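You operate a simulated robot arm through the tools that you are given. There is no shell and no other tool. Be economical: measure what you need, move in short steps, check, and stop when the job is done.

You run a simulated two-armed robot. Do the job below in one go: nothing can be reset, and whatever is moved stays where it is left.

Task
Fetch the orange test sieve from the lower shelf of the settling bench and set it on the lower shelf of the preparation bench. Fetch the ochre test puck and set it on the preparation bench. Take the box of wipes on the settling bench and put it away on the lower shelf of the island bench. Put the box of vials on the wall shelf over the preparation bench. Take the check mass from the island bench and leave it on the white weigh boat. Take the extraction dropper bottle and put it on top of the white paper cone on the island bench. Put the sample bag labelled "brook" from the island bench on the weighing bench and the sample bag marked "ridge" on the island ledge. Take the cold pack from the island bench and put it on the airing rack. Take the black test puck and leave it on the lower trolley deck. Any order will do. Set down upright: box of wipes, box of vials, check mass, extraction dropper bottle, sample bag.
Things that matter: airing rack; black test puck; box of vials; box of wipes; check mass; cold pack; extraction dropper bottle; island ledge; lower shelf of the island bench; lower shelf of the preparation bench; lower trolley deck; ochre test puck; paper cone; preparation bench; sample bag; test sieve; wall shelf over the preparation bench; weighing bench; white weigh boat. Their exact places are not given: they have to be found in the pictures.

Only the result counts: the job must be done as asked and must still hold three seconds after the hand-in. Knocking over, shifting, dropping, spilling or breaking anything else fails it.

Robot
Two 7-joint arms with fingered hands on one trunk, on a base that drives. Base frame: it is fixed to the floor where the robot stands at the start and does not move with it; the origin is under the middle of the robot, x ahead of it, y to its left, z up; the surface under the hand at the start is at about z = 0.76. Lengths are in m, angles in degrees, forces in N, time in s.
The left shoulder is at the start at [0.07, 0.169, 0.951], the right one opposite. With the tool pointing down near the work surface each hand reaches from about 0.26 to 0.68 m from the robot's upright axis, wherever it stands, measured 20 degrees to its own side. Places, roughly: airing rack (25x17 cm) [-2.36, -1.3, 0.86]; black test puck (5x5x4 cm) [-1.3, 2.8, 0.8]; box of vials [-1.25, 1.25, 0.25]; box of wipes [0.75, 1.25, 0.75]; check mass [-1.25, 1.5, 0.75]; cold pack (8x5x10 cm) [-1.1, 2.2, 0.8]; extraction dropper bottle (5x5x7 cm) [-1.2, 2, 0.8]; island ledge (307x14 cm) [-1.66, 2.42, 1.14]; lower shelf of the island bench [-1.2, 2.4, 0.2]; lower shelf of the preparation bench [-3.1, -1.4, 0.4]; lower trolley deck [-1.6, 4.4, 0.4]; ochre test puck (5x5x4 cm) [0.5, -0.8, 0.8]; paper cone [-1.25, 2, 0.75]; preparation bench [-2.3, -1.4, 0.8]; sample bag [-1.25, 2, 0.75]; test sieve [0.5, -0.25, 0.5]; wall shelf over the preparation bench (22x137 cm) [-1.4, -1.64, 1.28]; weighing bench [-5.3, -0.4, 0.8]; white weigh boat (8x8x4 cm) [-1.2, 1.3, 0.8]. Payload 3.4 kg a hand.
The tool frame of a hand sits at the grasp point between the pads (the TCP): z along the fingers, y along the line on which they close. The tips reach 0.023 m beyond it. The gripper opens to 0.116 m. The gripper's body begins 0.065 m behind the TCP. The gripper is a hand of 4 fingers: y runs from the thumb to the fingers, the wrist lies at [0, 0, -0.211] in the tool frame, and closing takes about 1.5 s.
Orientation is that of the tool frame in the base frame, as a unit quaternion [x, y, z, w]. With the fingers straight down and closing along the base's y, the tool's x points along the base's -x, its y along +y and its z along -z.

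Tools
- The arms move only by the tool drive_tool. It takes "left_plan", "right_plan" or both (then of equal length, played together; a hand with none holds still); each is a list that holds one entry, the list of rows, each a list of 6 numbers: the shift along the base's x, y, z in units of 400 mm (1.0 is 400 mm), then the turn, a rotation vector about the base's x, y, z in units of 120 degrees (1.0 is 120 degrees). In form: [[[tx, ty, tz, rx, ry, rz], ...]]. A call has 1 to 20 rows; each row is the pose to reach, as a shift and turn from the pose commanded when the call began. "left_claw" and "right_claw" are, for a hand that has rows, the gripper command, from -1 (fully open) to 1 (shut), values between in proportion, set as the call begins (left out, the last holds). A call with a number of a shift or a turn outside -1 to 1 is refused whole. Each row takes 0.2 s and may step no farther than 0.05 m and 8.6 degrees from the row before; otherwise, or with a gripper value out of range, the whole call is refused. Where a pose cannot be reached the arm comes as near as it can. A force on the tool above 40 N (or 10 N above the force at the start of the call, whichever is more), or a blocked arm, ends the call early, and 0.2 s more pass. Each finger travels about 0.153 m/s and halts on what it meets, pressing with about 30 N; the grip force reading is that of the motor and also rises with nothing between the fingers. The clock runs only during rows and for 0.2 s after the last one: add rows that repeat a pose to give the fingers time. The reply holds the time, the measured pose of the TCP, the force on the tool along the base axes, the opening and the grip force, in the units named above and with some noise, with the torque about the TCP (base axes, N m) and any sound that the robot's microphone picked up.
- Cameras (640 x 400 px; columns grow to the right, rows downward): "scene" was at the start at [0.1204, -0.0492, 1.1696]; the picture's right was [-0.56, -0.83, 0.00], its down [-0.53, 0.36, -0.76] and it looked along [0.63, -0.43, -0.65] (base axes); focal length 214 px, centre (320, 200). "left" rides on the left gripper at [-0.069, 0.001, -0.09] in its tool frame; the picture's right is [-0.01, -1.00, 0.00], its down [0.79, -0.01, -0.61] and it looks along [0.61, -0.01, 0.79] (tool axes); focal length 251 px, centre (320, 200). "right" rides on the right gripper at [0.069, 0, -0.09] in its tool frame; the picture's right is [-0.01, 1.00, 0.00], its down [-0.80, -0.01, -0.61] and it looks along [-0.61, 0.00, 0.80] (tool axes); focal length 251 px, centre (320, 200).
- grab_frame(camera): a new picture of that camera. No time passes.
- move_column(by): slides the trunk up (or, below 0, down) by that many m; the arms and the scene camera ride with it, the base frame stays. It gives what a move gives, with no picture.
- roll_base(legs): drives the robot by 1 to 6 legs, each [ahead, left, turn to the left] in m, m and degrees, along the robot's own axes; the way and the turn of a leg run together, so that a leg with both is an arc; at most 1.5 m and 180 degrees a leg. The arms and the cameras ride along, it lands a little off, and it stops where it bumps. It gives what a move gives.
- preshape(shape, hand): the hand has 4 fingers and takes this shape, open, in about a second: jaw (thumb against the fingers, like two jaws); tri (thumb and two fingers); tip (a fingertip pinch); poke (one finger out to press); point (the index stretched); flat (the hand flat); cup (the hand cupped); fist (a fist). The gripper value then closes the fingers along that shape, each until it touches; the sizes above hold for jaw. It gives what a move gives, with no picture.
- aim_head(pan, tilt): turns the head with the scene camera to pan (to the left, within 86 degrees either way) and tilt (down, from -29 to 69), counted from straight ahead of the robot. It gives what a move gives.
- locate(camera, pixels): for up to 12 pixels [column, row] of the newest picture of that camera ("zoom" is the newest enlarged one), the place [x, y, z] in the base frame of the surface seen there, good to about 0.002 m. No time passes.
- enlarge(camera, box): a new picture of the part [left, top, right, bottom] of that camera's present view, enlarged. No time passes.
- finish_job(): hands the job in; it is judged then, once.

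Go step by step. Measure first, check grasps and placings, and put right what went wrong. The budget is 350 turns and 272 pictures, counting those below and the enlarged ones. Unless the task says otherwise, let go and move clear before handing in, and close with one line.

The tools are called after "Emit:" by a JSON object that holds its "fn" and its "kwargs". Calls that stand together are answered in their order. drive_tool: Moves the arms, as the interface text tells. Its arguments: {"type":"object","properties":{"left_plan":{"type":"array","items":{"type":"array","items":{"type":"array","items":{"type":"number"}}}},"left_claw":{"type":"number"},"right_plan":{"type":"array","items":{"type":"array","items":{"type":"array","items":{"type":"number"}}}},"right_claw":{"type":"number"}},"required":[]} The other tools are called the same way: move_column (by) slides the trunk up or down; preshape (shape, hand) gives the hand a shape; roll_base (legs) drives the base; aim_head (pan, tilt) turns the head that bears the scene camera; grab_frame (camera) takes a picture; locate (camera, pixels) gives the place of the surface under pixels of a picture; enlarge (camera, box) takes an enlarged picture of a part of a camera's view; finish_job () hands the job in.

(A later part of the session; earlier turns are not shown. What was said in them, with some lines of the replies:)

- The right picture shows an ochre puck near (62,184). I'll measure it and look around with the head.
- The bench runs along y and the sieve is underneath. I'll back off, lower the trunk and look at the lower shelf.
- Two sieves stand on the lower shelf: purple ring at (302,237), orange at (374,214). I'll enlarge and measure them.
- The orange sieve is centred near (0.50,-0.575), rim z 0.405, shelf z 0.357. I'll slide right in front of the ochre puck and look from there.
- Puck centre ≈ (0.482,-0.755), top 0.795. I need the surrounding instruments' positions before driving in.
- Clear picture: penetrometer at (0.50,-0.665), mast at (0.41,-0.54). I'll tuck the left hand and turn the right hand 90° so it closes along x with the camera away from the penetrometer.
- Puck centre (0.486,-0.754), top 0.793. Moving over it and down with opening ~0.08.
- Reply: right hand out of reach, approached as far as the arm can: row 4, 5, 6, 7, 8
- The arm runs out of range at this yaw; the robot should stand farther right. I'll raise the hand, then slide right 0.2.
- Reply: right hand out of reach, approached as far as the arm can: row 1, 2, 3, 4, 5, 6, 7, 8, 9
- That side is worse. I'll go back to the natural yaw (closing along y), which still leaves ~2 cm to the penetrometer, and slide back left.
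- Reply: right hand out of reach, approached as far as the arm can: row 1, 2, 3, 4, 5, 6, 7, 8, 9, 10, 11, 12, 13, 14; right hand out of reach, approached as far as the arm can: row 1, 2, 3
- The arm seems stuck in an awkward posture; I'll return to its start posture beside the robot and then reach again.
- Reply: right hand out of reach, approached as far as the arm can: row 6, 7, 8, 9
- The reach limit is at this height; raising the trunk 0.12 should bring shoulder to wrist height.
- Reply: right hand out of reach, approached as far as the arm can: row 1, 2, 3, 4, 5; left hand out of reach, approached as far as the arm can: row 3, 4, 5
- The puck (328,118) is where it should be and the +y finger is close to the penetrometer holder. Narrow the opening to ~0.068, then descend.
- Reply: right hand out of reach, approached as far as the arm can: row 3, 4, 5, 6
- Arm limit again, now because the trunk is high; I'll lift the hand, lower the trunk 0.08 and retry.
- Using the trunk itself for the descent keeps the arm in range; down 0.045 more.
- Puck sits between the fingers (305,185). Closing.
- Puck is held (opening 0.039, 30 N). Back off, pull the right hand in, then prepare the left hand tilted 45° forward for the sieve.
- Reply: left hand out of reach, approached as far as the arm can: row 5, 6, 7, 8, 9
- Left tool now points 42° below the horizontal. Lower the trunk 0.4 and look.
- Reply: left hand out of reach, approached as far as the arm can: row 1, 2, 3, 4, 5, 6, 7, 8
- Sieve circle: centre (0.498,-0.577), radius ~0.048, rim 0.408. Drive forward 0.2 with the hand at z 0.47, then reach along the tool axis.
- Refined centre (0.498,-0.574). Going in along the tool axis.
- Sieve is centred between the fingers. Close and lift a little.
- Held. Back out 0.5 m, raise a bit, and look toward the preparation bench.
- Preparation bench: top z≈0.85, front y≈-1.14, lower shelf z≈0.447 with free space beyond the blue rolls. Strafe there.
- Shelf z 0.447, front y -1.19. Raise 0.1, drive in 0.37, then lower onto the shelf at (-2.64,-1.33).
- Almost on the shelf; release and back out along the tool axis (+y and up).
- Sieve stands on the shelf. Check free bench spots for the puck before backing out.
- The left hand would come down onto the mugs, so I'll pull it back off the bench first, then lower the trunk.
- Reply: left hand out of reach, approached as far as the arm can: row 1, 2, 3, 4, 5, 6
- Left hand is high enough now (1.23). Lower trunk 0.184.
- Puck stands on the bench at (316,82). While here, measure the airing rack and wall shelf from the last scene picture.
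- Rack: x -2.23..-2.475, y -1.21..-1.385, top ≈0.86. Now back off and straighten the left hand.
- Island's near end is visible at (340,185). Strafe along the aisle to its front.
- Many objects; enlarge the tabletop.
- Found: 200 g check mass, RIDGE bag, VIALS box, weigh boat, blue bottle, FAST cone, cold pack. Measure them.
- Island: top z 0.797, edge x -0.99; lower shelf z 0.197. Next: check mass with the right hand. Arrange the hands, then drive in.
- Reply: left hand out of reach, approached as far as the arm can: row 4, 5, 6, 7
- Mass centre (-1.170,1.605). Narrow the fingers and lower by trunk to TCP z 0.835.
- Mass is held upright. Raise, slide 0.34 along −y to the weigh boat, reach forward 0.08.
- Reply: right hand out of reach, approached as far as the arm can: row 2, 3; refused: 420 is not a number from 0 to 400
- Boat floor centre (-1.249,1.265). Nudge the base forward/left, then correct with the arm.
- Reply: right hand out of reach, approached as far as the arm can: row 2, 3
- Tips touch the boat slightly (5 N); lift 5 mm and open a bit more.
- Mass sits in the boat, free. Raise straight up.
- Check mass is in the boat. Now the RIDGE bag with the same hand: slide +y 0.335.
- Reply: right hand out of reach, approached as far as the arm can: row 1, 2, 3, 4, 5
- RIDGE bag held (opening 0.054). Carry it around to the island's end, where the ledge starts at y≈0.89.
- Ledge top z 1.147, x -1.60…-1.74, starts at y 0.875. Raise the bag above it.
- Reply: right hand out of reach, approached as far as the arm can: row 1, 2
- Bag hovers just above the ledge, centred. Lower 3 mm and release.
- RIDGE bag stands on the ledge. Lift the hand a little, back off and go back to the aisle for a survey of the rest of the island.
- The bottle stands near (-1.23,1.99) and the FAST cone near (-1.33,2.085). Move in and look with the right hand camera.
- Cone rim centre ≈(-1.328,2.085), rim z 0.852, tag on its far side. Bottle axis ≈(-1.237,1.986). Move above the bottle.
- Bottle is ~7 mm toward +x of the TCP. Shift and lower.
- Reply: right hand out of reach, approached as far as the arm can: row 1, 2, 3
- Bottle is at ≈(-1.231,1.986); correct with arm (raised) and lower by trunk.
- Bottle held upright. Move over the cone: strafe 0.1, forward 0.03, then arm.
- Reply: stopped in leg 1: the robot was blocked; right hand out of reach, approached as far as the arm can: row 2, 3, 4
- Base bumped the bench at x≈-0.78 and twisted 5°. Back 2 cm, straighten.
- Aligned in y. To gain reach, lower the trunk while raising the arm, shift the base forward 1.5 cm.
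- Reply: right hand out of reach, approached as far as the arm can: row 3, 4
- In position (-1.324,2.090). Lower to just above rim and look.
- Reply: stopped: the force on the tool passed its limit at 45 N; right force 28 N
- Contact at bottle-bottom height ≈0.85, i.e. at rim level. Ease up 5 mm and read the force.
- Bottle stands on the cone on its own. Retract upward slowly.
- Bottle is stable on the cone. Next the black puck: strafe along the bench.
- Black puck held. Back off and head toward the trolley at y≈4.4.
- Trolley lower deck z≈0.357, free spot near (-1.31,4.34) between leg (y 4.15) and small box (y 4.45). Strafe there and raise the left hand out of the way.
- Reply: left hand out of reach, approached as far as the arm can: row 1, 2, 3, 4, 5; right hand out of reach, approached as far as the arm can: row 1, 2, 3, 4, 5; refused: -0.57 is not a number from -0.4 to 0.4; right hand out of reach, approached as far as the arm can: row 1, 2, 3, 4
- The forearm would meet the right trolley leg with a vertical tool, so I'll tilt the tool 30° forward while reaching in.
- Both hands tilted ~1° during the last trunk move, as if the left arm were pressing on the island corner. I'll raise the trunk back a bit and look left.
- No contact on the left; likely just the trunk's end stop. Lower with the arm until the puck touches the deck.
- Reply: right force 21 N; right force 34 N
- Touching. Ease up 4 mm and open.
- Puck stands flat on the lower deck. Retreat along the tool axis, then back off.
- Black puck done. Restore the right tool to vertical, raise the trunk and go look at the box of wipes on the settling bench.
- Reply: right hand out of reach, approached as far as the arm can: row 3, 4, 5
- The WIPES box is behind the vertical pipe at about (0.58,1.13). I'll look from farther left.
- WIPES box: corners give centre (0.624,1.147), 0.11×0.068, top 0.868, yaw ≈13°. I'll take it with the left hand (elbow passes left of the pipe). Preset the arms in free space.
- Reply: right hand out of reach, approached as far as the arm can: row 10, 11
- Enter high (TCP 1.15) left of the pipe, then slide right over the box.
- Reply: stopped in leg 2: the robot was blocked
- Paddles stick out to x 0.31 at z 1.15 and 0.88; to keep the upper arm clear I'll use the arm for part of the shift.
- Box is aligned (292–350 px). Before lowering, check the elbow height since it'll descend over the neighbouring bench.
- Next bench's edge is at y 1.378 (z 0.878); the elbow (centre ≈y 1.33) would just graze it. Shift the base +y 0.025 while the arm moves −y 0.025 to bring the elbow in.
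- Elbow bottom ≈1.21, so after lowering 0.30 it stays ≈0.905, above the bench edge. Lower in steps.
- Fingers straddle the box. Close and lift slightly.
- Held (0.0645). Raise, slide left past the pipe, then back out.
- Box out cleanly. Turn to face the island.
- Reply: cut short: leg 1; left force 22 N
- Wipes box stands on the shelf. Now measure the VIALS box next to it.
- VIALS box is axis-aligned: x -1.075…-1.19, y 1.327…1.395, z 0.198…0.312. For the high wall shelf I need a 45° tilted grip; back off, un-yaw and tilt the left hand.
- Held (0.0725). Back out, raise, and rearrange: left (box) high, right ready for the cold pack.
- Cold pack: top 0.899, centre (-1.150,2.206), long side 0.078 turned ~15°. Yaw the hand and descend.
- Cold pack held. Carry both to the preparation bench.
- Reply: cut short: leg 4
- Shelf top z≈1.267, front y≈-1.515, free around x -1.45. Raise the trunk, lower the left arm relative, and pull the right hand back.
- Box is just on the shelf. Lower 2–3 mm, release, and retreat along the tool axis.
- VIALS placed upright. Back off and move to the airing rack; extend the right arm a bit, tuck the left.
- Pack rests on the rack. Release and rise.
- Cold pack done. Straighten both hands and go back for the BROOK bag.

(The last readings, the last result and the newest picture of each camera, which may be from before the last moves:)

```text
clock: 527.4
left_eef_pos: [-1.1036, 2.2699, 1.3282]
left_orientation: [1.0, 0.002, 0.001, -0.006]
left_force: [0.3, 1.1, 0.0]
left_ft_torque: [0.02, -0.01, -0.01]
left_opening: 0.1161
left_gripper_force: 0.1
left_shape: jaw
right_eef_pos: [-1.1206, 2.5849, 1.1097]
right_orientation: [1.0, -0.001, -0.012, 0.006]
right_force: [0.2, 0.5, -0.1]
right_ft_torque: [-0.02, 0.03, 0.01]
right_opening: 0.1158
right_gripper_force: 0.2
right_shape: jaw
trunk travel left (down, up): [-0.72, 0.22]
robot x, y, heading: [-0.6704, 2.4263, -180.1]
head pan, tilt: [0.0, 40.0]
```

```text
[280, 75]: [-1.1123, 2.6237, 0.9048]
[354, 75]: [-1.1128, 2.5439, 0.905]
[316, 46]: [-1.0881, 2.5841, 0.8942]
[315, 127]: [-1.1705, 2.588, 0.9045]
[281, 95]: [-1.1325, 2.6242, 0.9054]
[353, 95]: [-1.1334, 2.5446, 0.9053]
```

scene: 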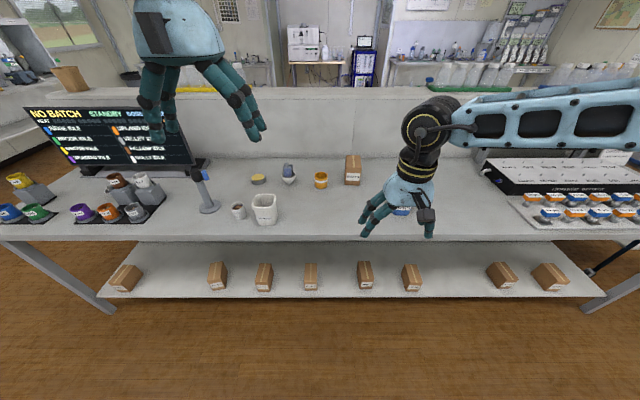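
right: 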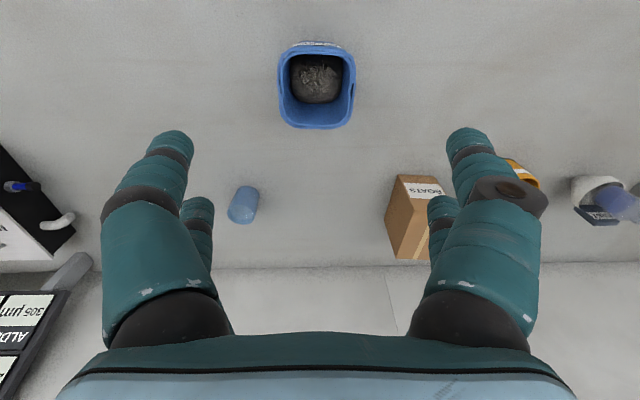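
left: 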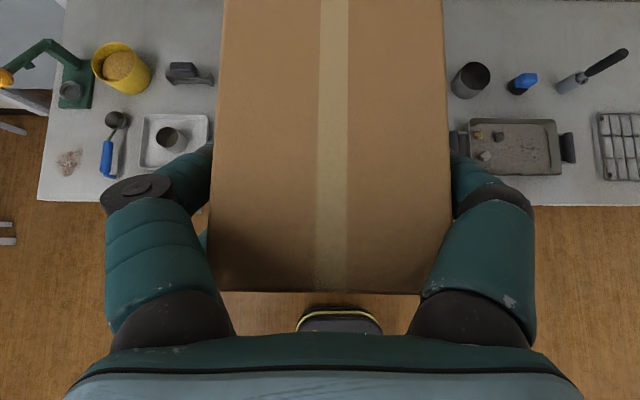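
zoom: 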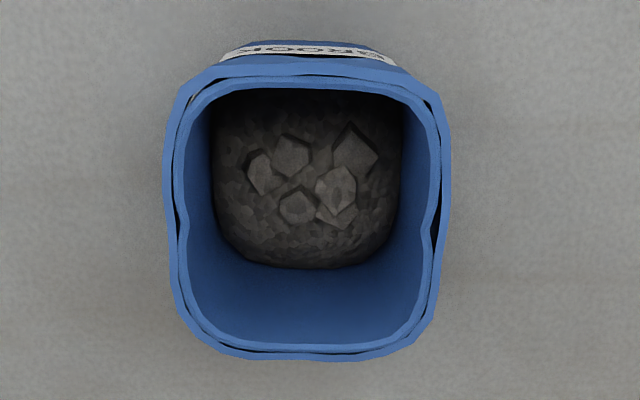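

Emit:
{"fn": "drive_tool", "kwargs": {"right_plan": [[[-0.018, 0, 0, 0, 0, 0], [-0.018, 0, 0, 0, 0, 0]]]}}

Emit:
{"fn": "move_column", "kwargs": {"by": -0.17}}

Emit:
{"fn": "grab_frame", "kwargs": {"camera": "right"}}

```text
clock: 528.0
left_eef_pos: [-1.1047, 2.2711, 1.3267]
left_orientation: [1.0, 0.003, 0.001, -0.007]
left_force: [-0.1, -0.2, 0.2]
left_ft_torque: [-0.03, 0.02, 0.01]
left_opening: 0.1159
left_gripper_force: 0.1
left_shape: jaw
right_eef_pos: [-1.127, 2.5858, 1.1103]
right_orientation: [1.0, -0.002, -0.01, 0.006]
right_force: [0.3, -0.6, -0.2]
right_ft_torque: [0.0, -0.02, 0.03]
right_opening: 0.1157
right_gripper_force: 0.0
right_shape: jaw
trunk travel left (down, up): [-0.72, 0.22]
robot x, y, heading: [-0.673, 2.4262, -179.8]
head pan, tilt: [0.0, 40.0]
```

```text
clock: 529.9
left_eef_pos: [-1.1054, 2.2707, 1.1581]
left_orientation: [1.0, 0.003, 0.002, -0.007]
left_force: [-0.3, 0.4, -0.7]
left_ft_torque: [0.01, -0.01, 0.0]
left_opening: 0.116
left_gripper_force: 0.0
left_shape: jaw
right_eef_pos: [-1.1268, 2.5845, 0.939]
right_orientation: [1.0, -0.002, -0.011, 0.006]
right_force: [0.2, -0.5, -0.4]
right_ft_torque: [0.04, 0.01, 0.02]
right_opening: 0.1159
right_gripper_force: 0.1
right_shape: jaw
trunk travel left (down, up): [-0.55, 0.39]
robot x, y, heading: [-0.6734, 2.4305, -179.7]
head pan, tilt: [0.0, 40.0]
```

```text
79 pictures are left
```

right: 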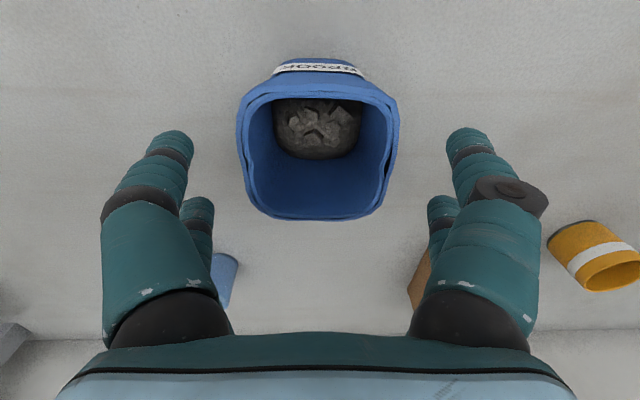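

Centred. Descend, grip and lift.

Emit:
{"fn": "move_column", "kwargs": {"by": -0.075}}

Emit:
{"fn": "drive_tool", "kwargs": {"right_plan": [[[0, 0, 0, 0, 0, 0], [0, 0, 0, 0, 0, 0], [0, 0, 0, 0, 0, 0], [0, 0, 0, 0, 0, 0], [0, 0, 0, 0, 0, 0]]], "right_claw": 1}}

Emit:
{"fn": "move_column", "kwargs": {"by": 0.25}}

Emit:
{"fn": "grab_frame", "kwargs": {"camera": "right"}}

```text
clock: 531.0
left_eef_pos: [-1.1046, 2.2714, 1.0832]
left_orientation: [1.0, 0.003, 0.001, -0.006]
left_force: [-0.6, -0.7, -0.3]
left_ft_torque: [0.01, -0.02, 0.02]
left_opening: 0.1158
left_gripper_force: 0.1
left_shape: jaw
right_eef_pos: [-1.1274, 2.5858, 0.865]
right_orientation: [1.0, -0.002, -0.011, 0.006]
right_force: [0.3, -0.2, 0.3]
right_ft_torque: [0.0, 0.0, -0.01]
right_opening: 0.1159
right_gripper_force: 0.1
right_shape: jaw
trunk travel left (down, up): [-0.475, 0.465]
robot x, y, heading: [-0.6691, 2.4284, -180.0]
head pan, tilt: [0.0, 40.0]
```

```text
clock: 532.2
left_eef_pos: [-1.1052, 2.2705, 1.0826]
left_orientation: [1.0, 0.002, 0.002, -0.007]
left_force: [0.6, 0.7, 0.3]
left_ft_torque: [0.0, -0.01, 0.01]
left_opening: 0.1158
left_gripper_force: 0.0
left_shape: jaw
right_eef_pos: [-1.1256, 2.5851, 0.8651]
right_orientation: [1.0, -0.002, -0.01, 0.007]
right_force: [-0.5, -0.6, 0.2]
right_ft_torque: [-0.01, 0.0, -0.01]
right_opening: 0.0548
right_gripper_force: 30.3
right_shape: jaw
trunk travel left (down, up): [-0.475, 0.465]
robot x, y, heading: [-0.6723, 2.4262, -179.9]
head pan, tilt: [0.0, 40.0]
```

```text
clock: 534.8
left_eef_pos: [-1.1067, 2.2708, 1.3318]
left_orientation: [1.0, 0.002, 0.002, -0.008]
left_force: [-0.5, 0.5, -0.3]
left_ft_torque: [0.03, 0.01, -0.01]
left_opening: 0.1159
left_gripper_force: 0.1
left_shape: jaw
right_eef_pos: [-1.1271, 2.5854, 1.1143]
right_orientation: [1.0, -0.001, -0.01, 0.007]
right_force: [0.7, -0.6, -1.5]
right_ft_torque: [-0.01, -0.02, 0.03]
right_opening: 0.0548
right_gripper_force: 30.0
right_shape: jaw
trunk travel left (down, up): [-0.725, 0.215]
robot x, y, heading: [-0.6732, 2.4262, -179.9]
head pan, tilt: [0.0, 40.0]
```

```text
78 pictures are left
```

right: 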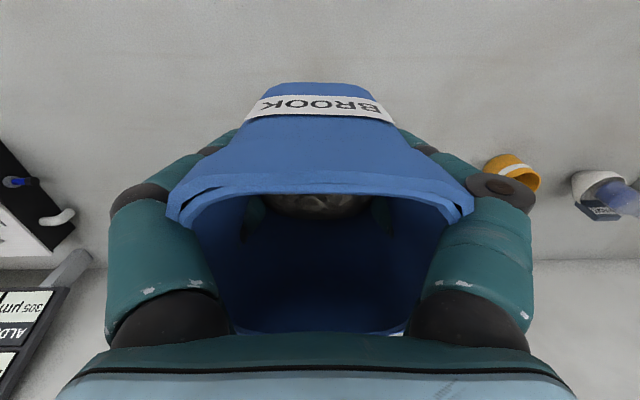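

BROOK bag held. Drive to the weighing bench on the far side.

Emit:
{"fn": "roll_base", "kwargs": {"legs": [[-0.33, 0, 0], [0, 1.2, 0], [0, 1.2, 0], [1.4, 0, 0], [1.4, 0, 0]]}}

Emit:
{"fn": "aim_head", "kwargs": {"pan": 0, "tilt": 25}}

Emit:
{"fn": "grab_frame", "kwargs": {"camera": "scene"}}

```text
clock: 561.6
left_eef_pos: [-3.4994, -0.3765, 1.3324]
left_orientation: [0.999, 0.037, 0.001, -0.007]
left_force: [-0.1, 0.3, 0.2]
left_ft_torque: [0.0, 0.02, -0.01]
left_opening: 0.1159
left_gripper_force: 0.1
left_shape: jaw
right_eef_pos: [-3.5423, -0.0639, 1.114]
right_orientation: [0.999, 0.033, -0.009, 0.008]
right_force: [-0.1, -1.2, -1.3]
right_ft_torque: [-0.04, 0.0, -0.01]
right_opening: 0.0549
right_gripper_force: 29.7
right_shape: jaw
trunk travel left (down, up): [-0.725, 0.215]
robot x, y, heading: [-3.0792, -0.1956, -176.1]
head pan, tilt: [0.0, 40.0]
```

```text
clock: 562.4
left_eef_pos: [-3.5011, -0.3772, 1.3324]
left_orientation: [0.999, 0.037, 0.001, -0.007]
left_force: [0.4, -0.8, 0.1]
left_ft_torque: [0.03, 0.02, 0.0]
left_opening: 0.1158
left_gripper_force: 0.0
left_shape: jaw
right_eef_pos: [-3.5439, -0.0651, 1.1141]
right_orientation: [0.999, 0.031, -0.01, 0.007]
right_force: [-0.3, 0.8, -1.9]
right_ft_torque: [0.03, -0.02, 0.0]
right_opening: 0.0544
right_gripper_force: 30.2
right_shape: jaw
trunk travel left (down, up): [-0.725, 0.215]
robot x, y, heading: [-3.0777, -0.1923, -176.3]
head pan, tilt: [0.0, 25.0]
```

```text
77 pictures are left
```

scene: 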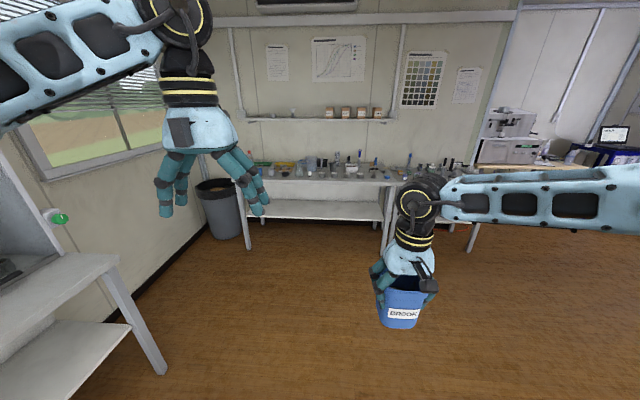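

Emit:
{"fn": "roll_base", "kwargs": {"legs": [[0.9, 0, -3.5]]}}

Emit:
{"fn": "aim_head", "kwargs": {"pan": 0, "tilt": 30}}

Emit:
{"fn": "grab_frame", "kwargs": {"camera": "scene"}}

```text
clock: 567.1
left_eef_pos: [-4.4029, -0.3907, 1.3336]
left_orientation: [1.0, 0.01, 0.001, -0.006]
left_force: [-0.2, -0.5, 0.7]
left_ft_torque: [0.02, 0.03, 0.01]
left_opening: 0.116
left_gripper_force: 0.1
left_shape: jaw
right_eef_pos: [-4.4292, -0.0765, 1.1146]
right_orientation: [1.0, 0.006, -0.011, 0.008]
right_force: [-0.1, -0.9, -2.2]
right_ft_torque: [0.0, -0.02, 0.0]
right_opening: 0.0546
right_gripper_force: 29.8
right_shape: jaw
trunk travel left (down, up): [-0.725, 0.215]
robot x, y, heading: [-3.9743, -0.2296, -178.9]
head pan, tilt: [0.0, 25.0]
```

```text
clock: 567.8
left_eef_pos: [-4.4046, -0.3902, 1.3318]
left_orientation: [1.0, 0.009, 0.001, -0.007]
left_force: [-0.3, 0.8, 0.0]
left_ft_torque: [0.02, 0.01, -0.01]
left_opening: 0.1158
left_gripper_force: 0.0
left_shape: jaw
right_eef_pos: [-4.4293, -0.0765, 1.1142]
right_orientation: [1.0, 0.004, -0.01, 0.007]
right_force: [-0.2, 0.3, -2.1]
right_ft_torque: [0.0, 0.02, -0.01]
right_opening: 0.0545
right_gripper_force: 29.8
right_shape: jaw
trunk travel left (down, up): [-0.725, 0.215]
robot x, y, heading: [-3.9707, -0.2285, -179.1]
head pan, tilt: [0.0, 30.0]
```

```text
76 pictures are left
```

scene: 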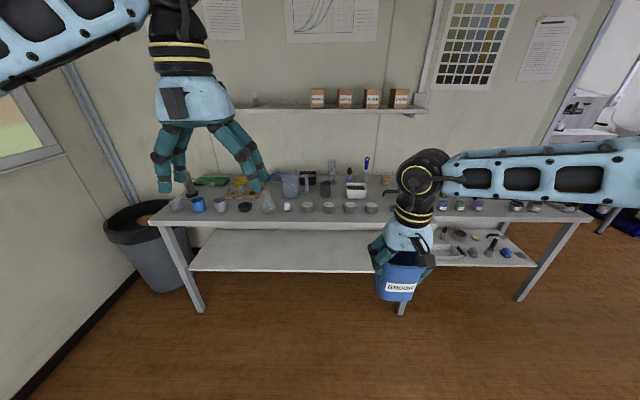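

Emit:
{"fn": "enlarge", "kwargs": {"camera": "scene", "box": [140, 140, 400, 250]}}

Emit:
{"fn": "enlarge", "kwargs": {"camera": "scene", "box": [360, 140, 620, 280]}}

Emit:
{"fn": "locate", "kwargs": {"camera": "scene", "pixels": [[160, 222], [372, 224], [300, 220], [560, 220], [395, 222], [300, 190], [230, 218], [340, 205], [390, 205], [300, 260]]}}

```text
2.46 times, centred on (270, 195) of scene
```

zoom: 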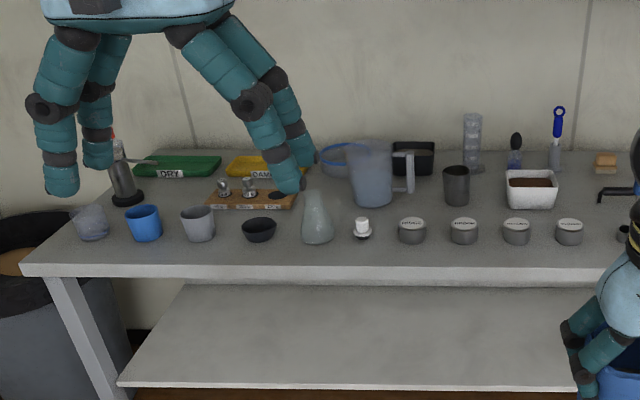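

```text
2.46 times, centred on (490, 210) of scene
```

zoom: 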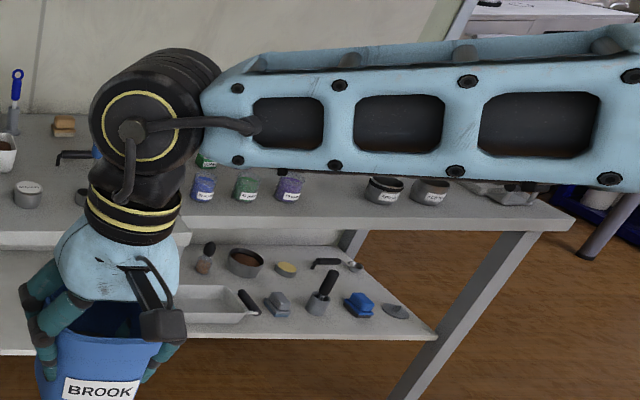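

```text
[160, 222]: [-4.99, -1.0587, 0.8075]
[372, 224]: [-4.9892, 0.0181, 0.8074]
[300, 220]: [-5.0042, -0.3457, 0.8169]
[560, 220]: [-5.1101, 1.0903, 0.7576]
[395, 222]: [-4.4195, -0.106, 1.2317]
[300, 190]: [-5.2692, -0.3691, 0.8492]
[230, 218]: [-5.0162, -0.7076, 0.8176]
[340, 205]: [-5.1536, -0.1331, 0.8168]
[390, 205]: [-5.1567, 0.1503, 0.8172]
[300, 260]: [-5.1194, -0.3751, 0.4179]
```

Emit:
{"fn": "enlarge", "kwargs": {"camera": "scene", "box": [240, 160, 400, 240]}}

Emit:
{"fn": "locate", "kwargs": {"camera": "zoom", "pixels": [[275, 218], [360, 218], [438, 218], [525, 218], [120, 195], [190, 210], [335, 160], [455, 160], [220, 150], [560, 160], [610, 200], [400, 175]]}}

```text
4.00 times, centred on (320, 200) of scene
```

zoom: 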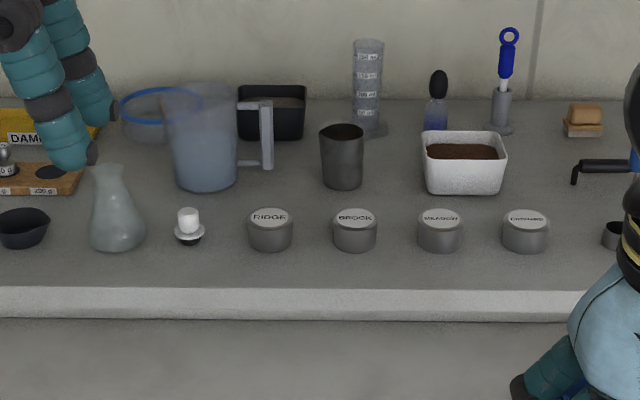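

```text
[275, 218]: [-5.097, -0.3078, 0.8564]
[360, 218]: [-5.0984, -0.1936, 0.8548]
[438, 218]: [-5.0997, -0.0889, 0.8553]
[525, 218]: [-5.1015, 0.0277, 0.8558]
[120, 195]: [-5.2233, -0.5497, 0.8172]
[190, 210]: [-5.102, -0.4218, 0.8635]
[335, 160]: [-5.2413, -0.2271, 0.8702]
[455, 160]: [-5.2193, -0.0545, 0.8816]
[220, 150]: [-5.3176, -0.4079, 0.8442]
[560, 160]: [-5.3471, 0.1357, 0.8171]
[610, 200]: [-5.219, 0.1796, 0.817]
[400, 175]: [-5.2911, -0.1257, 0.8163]
```

Emit:
{"fn": "roll_base", "kwargs": {"legs": [[0.35, -0.25, -0.9]]}}

Emit:
{"fn": "grab_frame", "kwargs": {"camera": "right"}}

Emit:
{"fn": "aim_head", "kwargs": {"pan": -10, "tilt": 40}}

Emit:
{"fn": "grab_frame", "kwargs": {"camera": "scene"}}

```text
clock: 570.4
left_eef_pos: [-4.7581, -0.1446, 1.3329]
left_orientation: [1.0, 0.007, 0.001, -0.007]
left_force: [0.3, 0.5, -0.6]
left_ft_torque: [0.01, 0.01, 0.0]
left_opening: 0.1157
left_gripper_force: 0.1
left_shape: jaw
right_eef_pos: [-4.7817, 0.17, 1.1156]
right_orientation: [1.0, 0.001, -0.011, 0.006]
right_force: [-0.2, -0.2, -2.8]
right_ft_torque: [-0.01, 0.0, 0.05]
right_opening: 0.0548
right_gripper_force: 29.9
right_shape: jaw
trunk travel left (down, up): [-0.725, 0.215]
robot x, y, heading: [-4.329, 0.0152, -179.8]
head pan, tilt: [0.0, 30.0]
```

```text
72 pictures are left
```

right: 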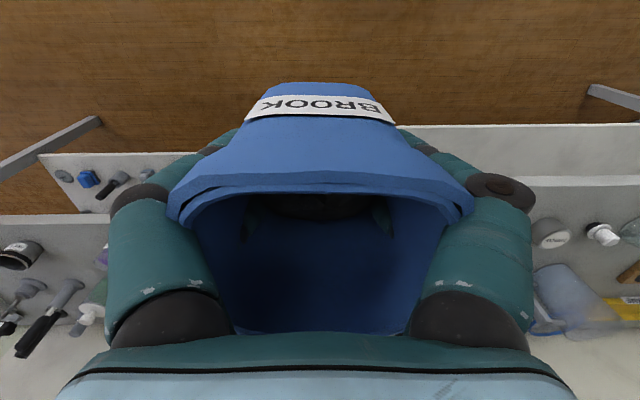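

```text
clock: 571.1
left_eef_pos: [-4.7594, -0.1431, 1.333]
left_orientation: [1.0, 0.006, 0.002, -0.007]
left_force: [-0.9, 0.0, 0.1]
left_ft_torque: [0.0, 0.01, -0.01]
left_opening: 0.1162
left_gripper_force: 0.0
left_shape: jaw
right_eef_pos: [-4.7833, 0.17, 1.1138]
right_orientation: [1.0, 0.002, -0.011, 0.007]
right_force: [0.7, 0.2, -2.2]
right_ft_torque: [-0.02, 0.0, -0.02]
right_opening: 0.0547
right_gripper_force: 30.0
right_shape: jaw
trunk travel left (down, up): [-0.725, 0.215]
robot x, y, heading: [-4.3283, 0.015, -180.0]
head pan, tilt: [-10.0, 40.0]
```

```text
71 pictures are left
```

scene: 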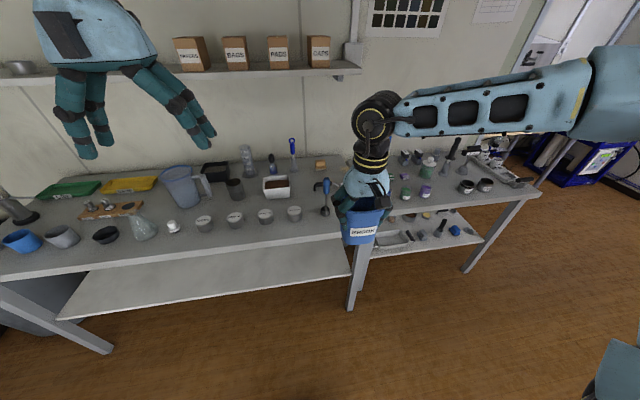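

Emit:
{"fn": "roll_base", "kwargs": {"legs": [[0, -0.3, 0]]}}

Emit:
{"fn": "aim_head", "kwargs": {"pan": 15, "tilt": 40}}

Emit:
{"fn": "grab_frame", "kwargs": {"camera": "scene"}}

Emit:
{"fn": "enlarge", "kwargs": {"camera": "scene", "box": [250, 130, 410, 260]}}

```text
clock: 573.1
left_eef_pos: [-4.7617, 0.1486, 1.3322]
left_orientation: [1.0, 0.008, 0.002, -0.008]
left_force: [-0.3, 0.0, -0.7]
left_ft_torque: [0.03, -0.02, -0.01]
left_opening: 0.1159
left_gripper_force: 0.1
left_shape: jaw
right_eef_pos: [-4.7867, 0.4619, 1.1147]
right_orientation: [1.0, 0.004, -0.01, 0.006]
right_force: [0.1, 0.6, -2.3]
right_ft_torque: [0.02, 0.0, 0.03]
right_opening: 0.0548
right_gripper_force: 29.8
right_shape: jaw
trunk travel left (down, up): [-0.725, 0.215]
robot x, y, heading: [-4.3299, 0.3109, -179.3]
head pan, tilt: [-10.0, 40.0]
```

```text
clock: 574.0
left_eef_pos: [-4.761, 0.1514, 1.3322]
left_orientation: [1.0, 0.008, 0.001, -0.007]
left_force: [0.4, 0.8, -0.6]
left_ft_torque: [0.01, -0.02, -0.01]
left_opening: 0.1158
left_gripper_force: 0.1
left_shape: jaw
right_eef_pos: [-4.7856, 0.4642, 1.1149]
right_orientation: [1.0, 0.004, -0.011, 0.007]
right_force: [0.2, -0.6, -2.0]
right_ft_torque: [0.01, -0.01, 0.0]
right_opening: 0.0546
right_gripper_force: 30.1
right_shape: jaw
trunk travel left (down, up): [-0.725, 0.215]
robot x, y, heading: [-4.3273, 0.3099, -179.4]
head pan, tilt: [15.0, 40.0]
```

```text
70 pictures are left
```

scene: 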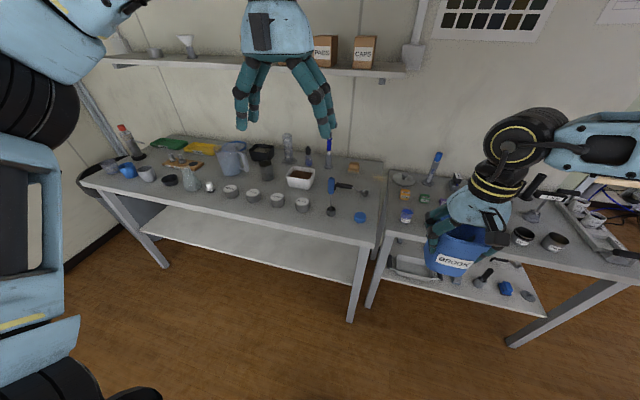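

```text
3.08 times, centred on (330, 195) of scene
```

zoom: 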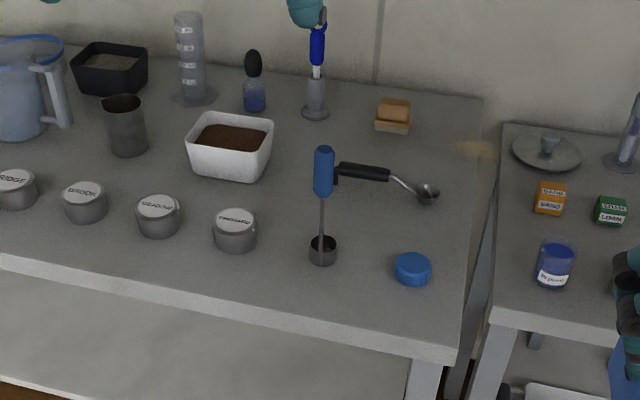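

Emit:
{"fn": "locate", "kwargs": {"camera": "zoom", "pixels": [[340, 250], [395, 268], [412, 250], [375, 190], [427, 205], [470, 220], [380, 310], [420, 330], [440, 240], [345, 172], [395, 130], [455, 310]]}}

Emit:
{"fn": "locate", "kwargs": {"camera": "zoom", "pixels": [[325, 180], [322, 150], [235, 250], [235, 300], [160, 238], [85, 222], [85, 275], [275, 260], [275, 310], [300, 150], [432, 270], [412, 285]]}}

```text
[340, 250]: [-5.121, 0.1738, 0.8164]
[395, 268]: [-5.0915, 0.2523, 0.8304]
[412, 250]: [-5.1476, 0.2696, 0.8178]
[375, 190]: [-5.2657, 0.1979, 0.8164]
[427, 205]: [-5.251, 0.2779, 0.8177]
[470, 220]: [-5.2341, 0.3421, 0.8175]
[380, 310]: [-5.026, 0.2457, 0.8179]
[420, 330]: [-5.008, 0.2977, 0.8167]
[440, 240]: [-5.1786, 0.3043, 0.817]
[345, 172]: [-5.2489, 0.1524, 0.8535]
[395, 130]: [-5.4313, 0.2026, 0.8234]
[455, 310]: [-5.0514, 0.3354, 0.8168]
```

```text
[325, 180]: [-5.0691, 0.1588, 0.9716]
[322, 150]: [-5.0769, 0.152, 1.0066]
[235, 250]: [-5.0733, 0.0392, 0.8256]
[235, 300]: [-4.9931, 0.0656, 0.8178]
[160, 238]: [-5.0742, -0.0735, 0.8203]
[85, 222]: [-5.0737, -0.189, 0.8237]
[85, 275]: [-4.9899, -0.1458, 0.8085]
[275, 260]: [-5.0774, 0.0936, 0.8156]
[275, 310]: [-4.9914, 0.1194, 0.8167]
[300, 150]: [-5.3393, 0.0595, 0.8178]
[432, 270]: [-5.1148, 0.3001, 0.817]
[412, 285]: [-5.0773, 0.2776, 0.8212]
```

The bench is the weighing bench (z 0.817, y up to 0.345). The best free spot is around (-5.187,0.235), between the blue cap, the ladle and the standing tool. Approach there.

Emit:
{"fn": "move_column", "kwargs": {"by": 0.08}}

Emit:
{"fn": "roll_base", "kwargs": {"legs": [[0, 0.225, -0.6], [0.39, 0, 0]]}}

Emit:
{"fn": "aim_head", "kwargs": {"pan": -15, "tilt": 50}}

Emit:
{"fn": "grab_frame", "kwargs": {"camera": "scene"}}

Emit:
{"fn": "grab_frame", "kwargs": {"camera": "right"}}

```text
clock: 575.2
left_eef_pos: [-4.7621, 0.1502, 1.4131]
left_orientation: [1.0, 0.007, 0.002, -0.007]
left_force: [0.3, 0.4, 0.6]
left_ft_torque: [0.02, 0.02, -0.02]
left_opening: 0.1159
left_gripper_force: 0.0
left_shape: jaw
right_eef_pos: [-4.7865, 0.464, 1.1931]
right_orientation: [1.0, 0.004, -0.01, 0.007]
right_force: [-0.1, -0.5, -2.1]
right_ft_torque: [0.01, -0.02, 0.03]
right_opening: 0.0547
right_gripper_force: 29.9
right_shape: jaw
trunk travel left (down, up): [-0.805, 0.135]
robot x, y, heading: [-4.3282, 0.3142, -179.1]
head pan, tilt: [15.0, 40.0]
```

```text
clock: 579.0
left_eef_pos: [-5.1488, -0.0758, 1.4136]
left_orientation: [1.0, 0.004, 0.001, -0.007]
left_force: [-0.3, -0.4, -0.7]
left_ft_torque: [0.0, 0.0, 0.0]
left_opening: 0.1156
left_gripper_force: 0.0
left_shape: jaw
right_eef_pos: [-5.1704, 0.239, 1.1942]
right_orientation: [1.0, -0.001, -0.011, 0.006]
right_force: [-0.1, 0.9, -2.3]
right_ft_torque: [0.05, 0.01, 0.01]
right_opening: 0.0545
right_gripper_force: 30.0
right_shape: jaw
trunk travel left (down, up): [-0.805, 0.135]
robot x, y, heading: [-4.7199, 0.0788, -179.8]
head pan, tilt: [15.0, 40.0]
```

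```text
clock: 579.9
left_eef_pos: [-5.1517, -0.0761, 1.4135]
left_orientation: [1.0, 0.004, 0.001, -0.008]
left_force: [-0.2, 1.1, -0.6]
left_ft_torque: [0.02, -0.02, -0.01]
left_opening: 0.1161
left_gripper_force: 0.1
left_shape: jaw
right_eef_pos: [-5.1731, 0.238, 1.1932]
right_orientation: [1.0, -0.001, -0.01, 0.007]
right_force: [0.5, -1.3, -2.1]
right_ft_torque: [-0.05, -0.01, -0.01]
right_opening: 0.0549
right_gripper_force: 29.9
right_shape: jaw
trunk travel left (down, up): [-0.805, 0.135]
robot x, y, heading: [-4.7174, 0.081, -179.9]
head pan, tilt: [-15.0, 50.0]
```

```text
68 pictures are left
```

scene: 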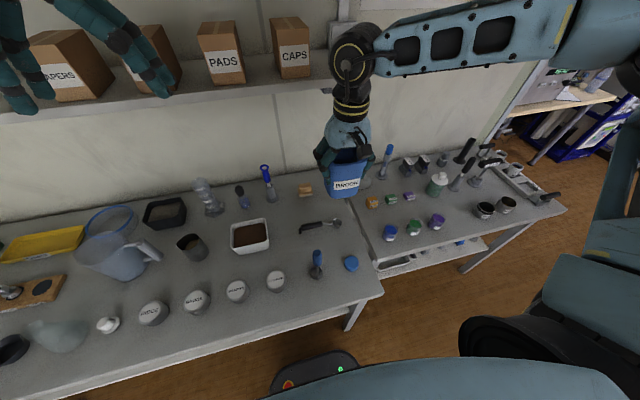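

```text
67 pictures are left
```

right: 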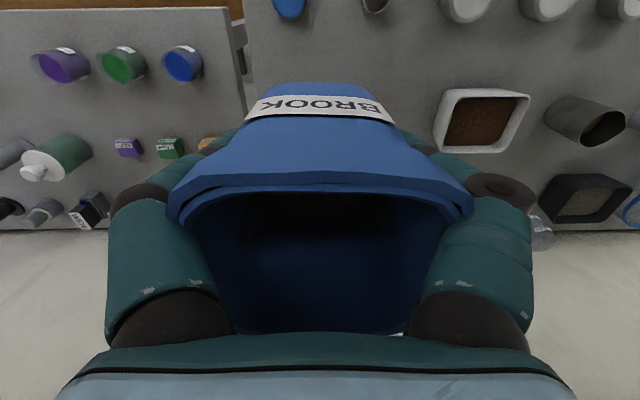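

Emit:
{"fn": "enlarge", "kwargs": {"camera": "scene", "box": [280, 180, 400, 300]}}

Emit:
{"fn": "locate", "kwargs": {"camera": "zoom", "pixels": [[140, 250], [230, 215], [300, 235], [310, 190], [370, 385], [345, 440], [240, 330], [220, 430], [390, 260], [300, 300], [380, 330], [260, 230]]}}

Emit:
{"fn": "locate", "kwargs": {"camera": "scene", "pixels": [[223, 65], [293, 50], [150, 75], [180, 100], [250, 85]]}}

```text
3.33 times, centred on (340, 240) of scene
```

zoom: 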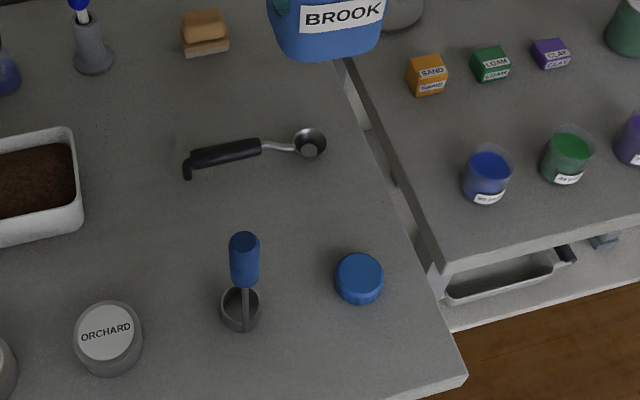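

```text
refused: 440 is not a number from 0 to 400
```

```text
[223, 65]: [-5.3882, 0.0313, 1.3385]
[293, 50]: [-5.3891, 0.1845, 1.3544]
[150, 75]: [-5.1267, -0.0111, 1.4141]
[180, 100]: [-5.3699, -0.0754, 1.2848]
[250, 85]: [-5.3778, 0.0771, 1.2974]
```

Emit:
{"fn": "locate", "kwargs": {"camera": "zoom", "pixels": [[190, 178], [225, 165], [310, 158], [285, 155], [358, 255], [340, 290], [260, 300], [240, 290], [300, 215], [390, 220], [358, 275], [325, 145]]}}

```text
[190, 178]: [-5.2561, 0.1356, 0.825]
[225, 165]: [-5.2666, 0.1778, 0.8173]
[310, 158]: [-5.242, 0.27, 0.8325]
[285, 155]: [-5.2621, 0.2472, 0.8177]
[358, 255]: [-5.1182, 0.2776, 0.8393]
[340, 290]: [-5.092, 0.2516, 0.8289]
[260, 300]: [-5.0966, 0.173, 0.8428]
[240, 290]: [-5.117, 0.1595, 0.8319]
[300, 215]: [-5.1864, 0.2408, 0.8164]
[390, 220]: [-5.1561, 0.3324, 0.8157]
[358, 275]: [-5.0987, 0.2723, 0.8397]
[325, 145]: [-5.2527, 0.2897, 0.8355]
```

Free band x -5.125…-5.24; target (-5.185,0.22). Shift and lower.

Emit:
{"fn": "drive_tool", "kwargs": {"right_plan": [[[-0.03, -0.045, 0, 0, 0, 0], [-0.03, -0.045, 0, 0, 0, 0], [-0.03, -0.045, 0, 0, 0, 0]]]}}

Emit:
{"fn": "move_column", "kwargs": {"by": -0.25}}

Emit:
{"fn": "grab_frame", "kwargs": {"camera": "scene"}}

Emit:
{"fn": "enlarge", "kwargs": {"camera": "scene", "box": [260, 100, 420, 260]}}

```text
clock: 580.7
left_eef_pos: [-5.1501, -0.0755, 1.4128]
left_orientation: [1.0, 0.004, 0.001, -0.007]
left_force: [-0.2, -0.2, 0.0]
left_ft_torque: [0.02, 0.04, 0.0]
left_opening: 0.1158
left_gripper_force: 0.0
left_shape: jaw
right_eef_pos: [-5.1843, 0.2211, 1.194]
right_orientation: [1.0, -0.001, -0.012, 0.007]
right_force: [0.3, 0.3, -2.3]
right_ft_torque: [-0.02, 0.0, 0.02]
right_opening: 0.0546
right_gripper_force: 29.6
right_shape: jaw
trunk travel left (down, up): [-0.805, 0.135]
robot x, y, heading: [-4.7187, 0.0817, -179.7]
head pan, tilt: [-15.0, 50.0]
```

```text
clock: 583.3
left_eef_pos: [-5.15, -0.075, 1.1624]
left_orientation: [1.0, 0.004, 0.001, -0.007]
left_force: [0.4, -0.2, 0.1]
left_ft_torque: [0.01, 0.04, -0.01]
left_opening: 0.1158
left_gripper_force: 0.0
left_shape: jaw
right_eef_pos: [-5.1845, 0.2218, 0.9432]
right_orientation: [1.0, 0.0, -0.01, 0.006]
right_force: [-0.2, -0.1, -2.3]
right_ft_torque: [0.01, 0.01, 0.02]
right_opening: 0.0548
right_gripper_force: 30.1
right_shape: jaw
trunk travel left (down, up): [-0.555, 0.385]
robot x, y, heading: [-4.7187, 0.0809, -179.8]
head pan, tilt: [-15.0, 50.0]
```

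```text
65 pictures are left
```

scene: 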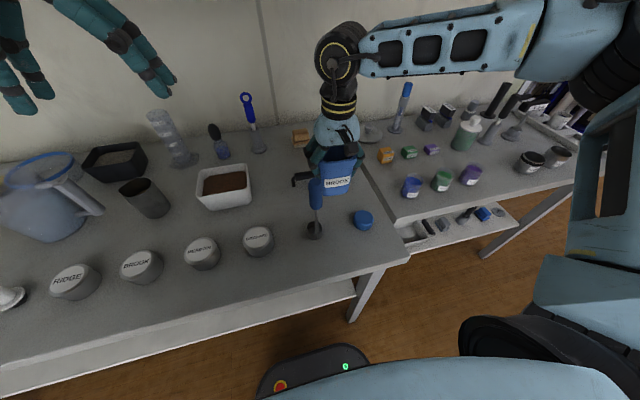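

```text
2.50 times, centred on (340, 180) of scene
```

zoom: 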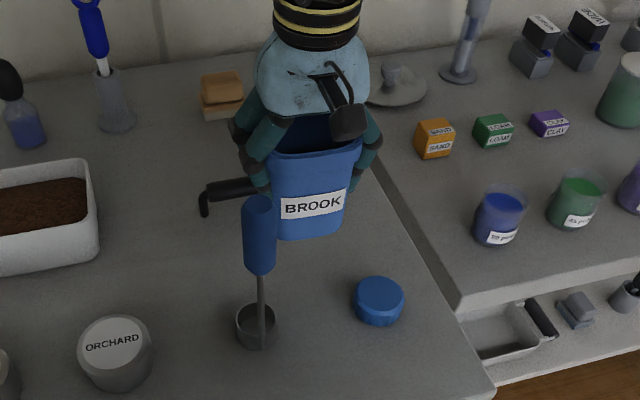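

Emit:
{"fn": "move_column", "kwargs": {"by": -0.053}}

Emit:
{"fn": "move_column", "kwargs": {"by": -0.005}}

Emit:
{"fn": "enlarge", "kwargs": {"camera": "scene", "box": [260, 100, 420, 260]}}

```text
clock: 584.2
left_eef_pos: [-5.1501, -0.0753, 1.1094]
left_orientation: [1.0, 0.004, 0.002, -0.007]
left_force: [-0.2, 0.5, 0.0]
left_ft_torque: [0.01, -0.01, 0.01]
left_opening: 0.1159
left_gripper_force: 0.0
left_shape: jaw
right_eef_pos: [-5.1838, 0.2206, 0.8917]
right_orientation: [1.0, -0.001, -0.011, 0.007]
right_force: [0.7, -0.8, -2.8]
right_ft_torque: [0.0, 0.01, -0.01]
right_opening: 0.0543
right_gripper_force: 30.0
right_shape: jaw
trunk travel left (down, up): [-0.502, 0.438]
robot x, y, heading: [-4.7161, 0.0817, -179.8]
head pan, tilt: [-15.0, 50.0]
```

```text
clock: 584.8
left_eef_pos: [-5.1511, -0.0752, 1.1049]
left_orientation: [1.0, 0.004, 0.002, -0.007]
left_force: [-0.2, 0.2, 0.3]
left_ft_torque: [-0.02, 0.0, 0.01]
left_opening: 0.1158
left_gripper_force: 0.1
left_shape: jaw
right_eef_pos: [-5.1849, 0.2203, 0.8849]
right_orientation: [1.0, -0.001, -0.01, 0.006]
right_force: [-0.1, -0.8, -2.4]
right_ft_torque: [-0.02, 0.01, 0.01]
right_opening: 0.0546
right_gripper_force: 30.1
right_shape: jaw
trunk travel left (down, up): [-0.497, 0.443]
robot x, y, heading: [-4.7175, 0.0795, -179.8]
head pan, tilt: [-15.0, 50.0]
```

```text
2.50 times, centred on (340, 180) of scene
```

zoom: 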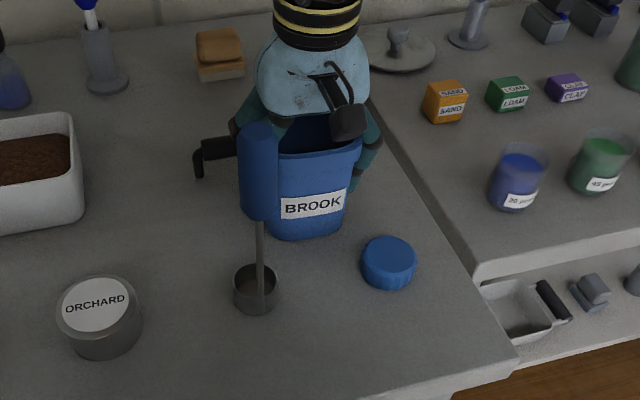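

Emit:
{"fn": "move_column", "kwargs": {"by": -0.003}}

```text
clock: 585.3
left_eef_pos: [-5.1499, -0.0767, 1.1023]
left_orientation: [1.0, 0.004, 0.001, -0.006]
left_force: [0.4, -0.7, 0.1]
left_ft_torque: [0.01, 0.02, 0.01]
left_opening: 0.1158
left_gripper_force: 0.1
left_shape: jaw
right_eef_pos: [-5.1844, 0.2206, 0.8829]
right_orientation: [1.0, -0.001, -0.011, 0.007]
right_force: [-1.2, 0.8, 9.2]
right_ft_torque: [0.1, -0.03, 0.01]
right_opening: 0.0548
right_gripper_force: 30.3
right_shape: jaw
trunk travel left (down, up): [-0.494, 0.446]
robot x, y, heading: [-4.716, 0.078, -179.8]
head pan, tilt: [-15.0, 50.0]
```

Touched down. Open and rise.

Emit:
{"fn": "drive_tool", "kwargs": {"right_plan": [[[0, 0, 0, 0, 0, 0], [0, 0, 0, 0, 0, 0], [0, 0, 0, 0, 0, 0], [0, 0, 0, 0, 0, 0]]], "right_claw": -0.9}}

Emit:
{"fn": "move_column", "kwargs": {"by": 0.22}}

Emit:
{"fn": "grab_frame", "kwargs": {"camera": "right"}}

Emit:
{"fn": "enlarge", "kwargs": {"camera": "scene", "box": [260, 120, 420, 300]}}

```text
clock: 586.3
left_eef_pos: [-5.1506, -0.0749, 1.1014]
left_orientation: [1.0, 0.003, 0.002, -0.007]
left_force: [-0.8, 0.6, -0.5]
left_ft_torque: [-0.01, 0.03, 0.0]
left_opening: 0.1159
left_gripper_force: 0.1
left_shape: jaw
right_eef_pos: [-5.1837, 0.2216, 0.8808]
right_orientation: [1.0, -0.001, -0.01, 0.007]
right_force: [1.0, 0.4, 0.5]
right_ft_torque: [0.01, 0.01, -0.04]
right_opening: 0.1101
right_gripper_force: 0.2
right_shape: jaw
trunk travel left (down, up): [-0.494, 0.446]
robot x, y, heading: [-4.719, 0.0836, -179.9]
head pan, tilt: [-15.0, 50.0]
```

```text
clock: 588.6
left_eef_pos: [-5.1502, -0.0765, 1.3208]
left_orientation: [1.0, 0.004, 0.001, -0.007]
left_force: [0.3, 0.9, 0.1]
left_ft_torque: [-0.01, 0.03, -0.01]
left_opening: 0.1162
left_gripper_force: 0.0
left_shape: jaw
right_eef_pos: [-5.184, 0.221, 1.1024]
right_orientation: [1.0, -0.001, -0.011, 0.007]
right_force: [-1.0, 0.9, -0.4]
right_ft_torque: [-0.01, -0.05, -0.04]
right_opening: 0.1102
right_gripper_force: 0.1
right_shape: jaw
trunk travel left (down, up): [-0.714, 0.226]
robot x, y, heading: [-4.7171, 0.0829, -180.2]
head pan, tilt: [-15.0, 50.0]
```

```text
62 pictures are left
```

right: 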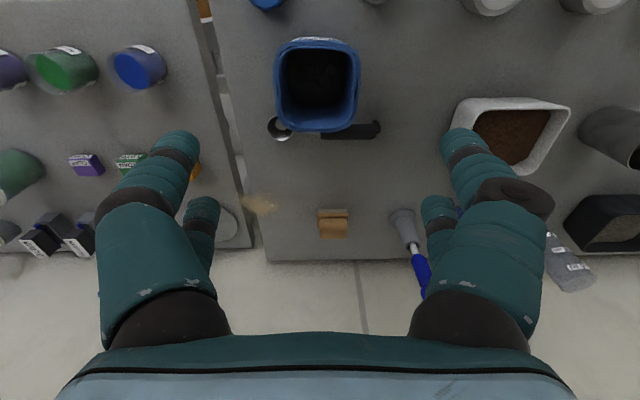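

```text
2.22 times, centred on (340, 210) of scene
```

zoom: 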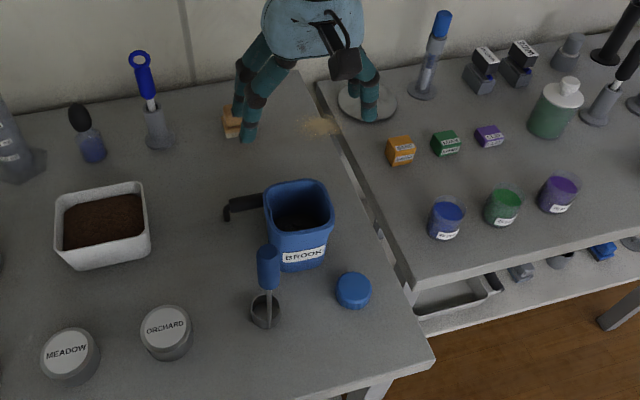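

BROOK stands upright on the weighing bench. Back off and make one last check of the bottle on the cone and the other items on the island.

Emit:
{"fn": "roll_base", "kwargs": {"legs": [[-1.4, 0, 0], [-1.4, 0, 0], [-1.4, 0, 0], [0, -1.0, 0], [0, -1.0, 0]]}}

Emit:
{"fn": "aim_head", "kwargs": {"pan": 0, "tilt": 30}}

Emit:
{"fn": "grab_frame", "kwargs": {"camera": "scene"}}

```text
clock: 618.3
left_eef_pos: [-0.9369, 1.8876, 1.3209]
left_orientation: [1.0, -0.002, 0.001, -0.007]
left_force: [-0.6, -0.1, 0.0]
left_ft_torque: [0.04, -0.01, 0.03]
left_opening: 0.1158
left_gripper_force: 0.1
left_shape: jaw
right_eef_pos: [-0.9674, 2.1847, 1.1021]
right_orientation: [1.0, -0.007, -0.011, 0.007]
right_force: [0.1, -0.3, -0.8]
right_ft_torque: [-0.02, 0.02, 0.01]
right_opening: 0.1099
right_gripper_force: 0.1
right_shape: jaw
trunk travel left (down, up): [-0.714, 0.226]
robot x, y, heading: [-0.4998, 2.0392, 179.7]
head pan, tilt: [-15.0, 50.0]
```

```text
clock: 619.1
left_eef_pos: [-0.9364, 1.8889, 1.3217]
left_orientation: [1.0, -0.002, 0.002, -0.007]
left_force: [0.0, -0.1, 0.5]
left_ft_torque: [-0.03, 0.01, 0.03]
left_opening: 0.116
left_gripper_force: 0.0
left_shape: jaw
right_eef_pos: [-0.9668, 2.1861, 1.1032]
right_orientation: [1.0, -0.007, -0.011, 0.007]
right_force: [-0.9, 0.4, -0.3]
right_ft_torque: [-0.04, 0.01, 0.01]
right_opening: 0.1101
right_gripper_force: 0.1
right_shape: jaw
trunk travel left (down, up): [-0.714, 0.226]
robot x, y, heading: [-0.5035, 2.0394, 179.6]
head pan, tilt: [0.0, 30.0]
```

```text
60 pictures are left
```

scene: 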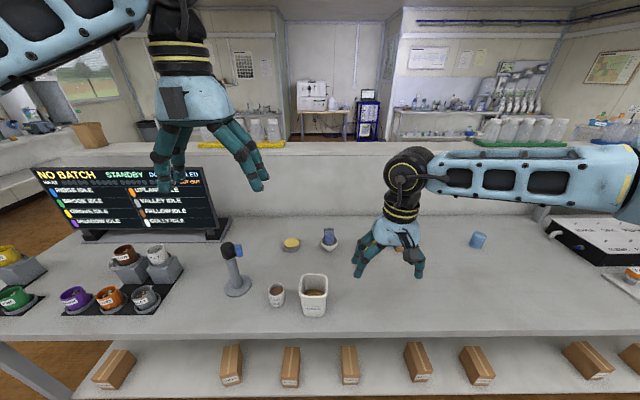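

Emit:
{"fn": "enlarge", "kwargs": {"camera": "scene", "box": [290, 215, 370, 265]}}

Emit:
{"fn": "enlarge", "kwargs": {"camera": "scene", "box": [60, 220, 220, 320]}}

Emit:
{"fn": "grab_frame", "kwargs": {"camera": "right"}}

```text
8.00 times, centred on (330, 240) of scene
```

zoom: 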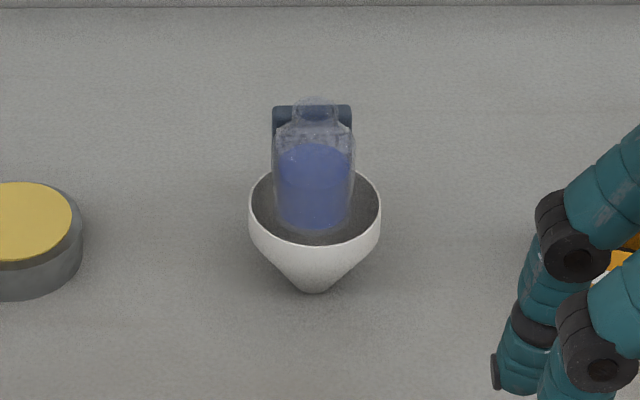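

```text
4.00 times, centred on (140, 270) of scene
```

zoom: 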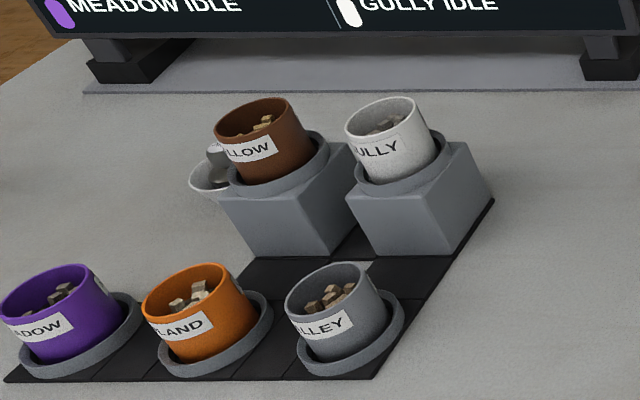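

```text
57 pictures are left
```

right: 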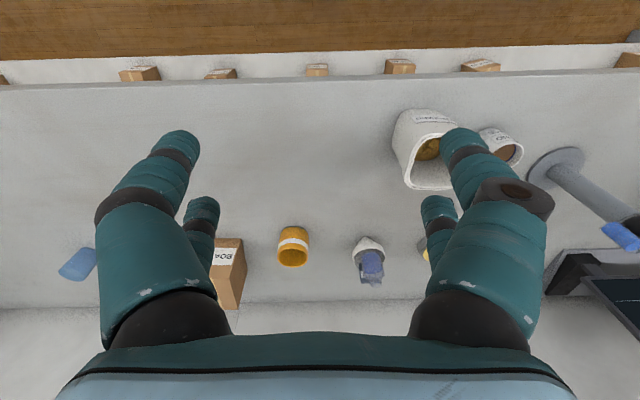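

The bottle is upright and steady on the cone, the mass is in the boat, and the neighbouring items look undisturbed. Hands are empty and clear of everything, so I'm handing in.

Emit:
{"fn": "finish_job", "kwargs": {}}

```text
The job is handed in.
```

I moved all ten items to where you asked, and the job is handed in. I saw no neighbouring items knocked or shifted, but I only re-checked the bottle and check mass at the end.
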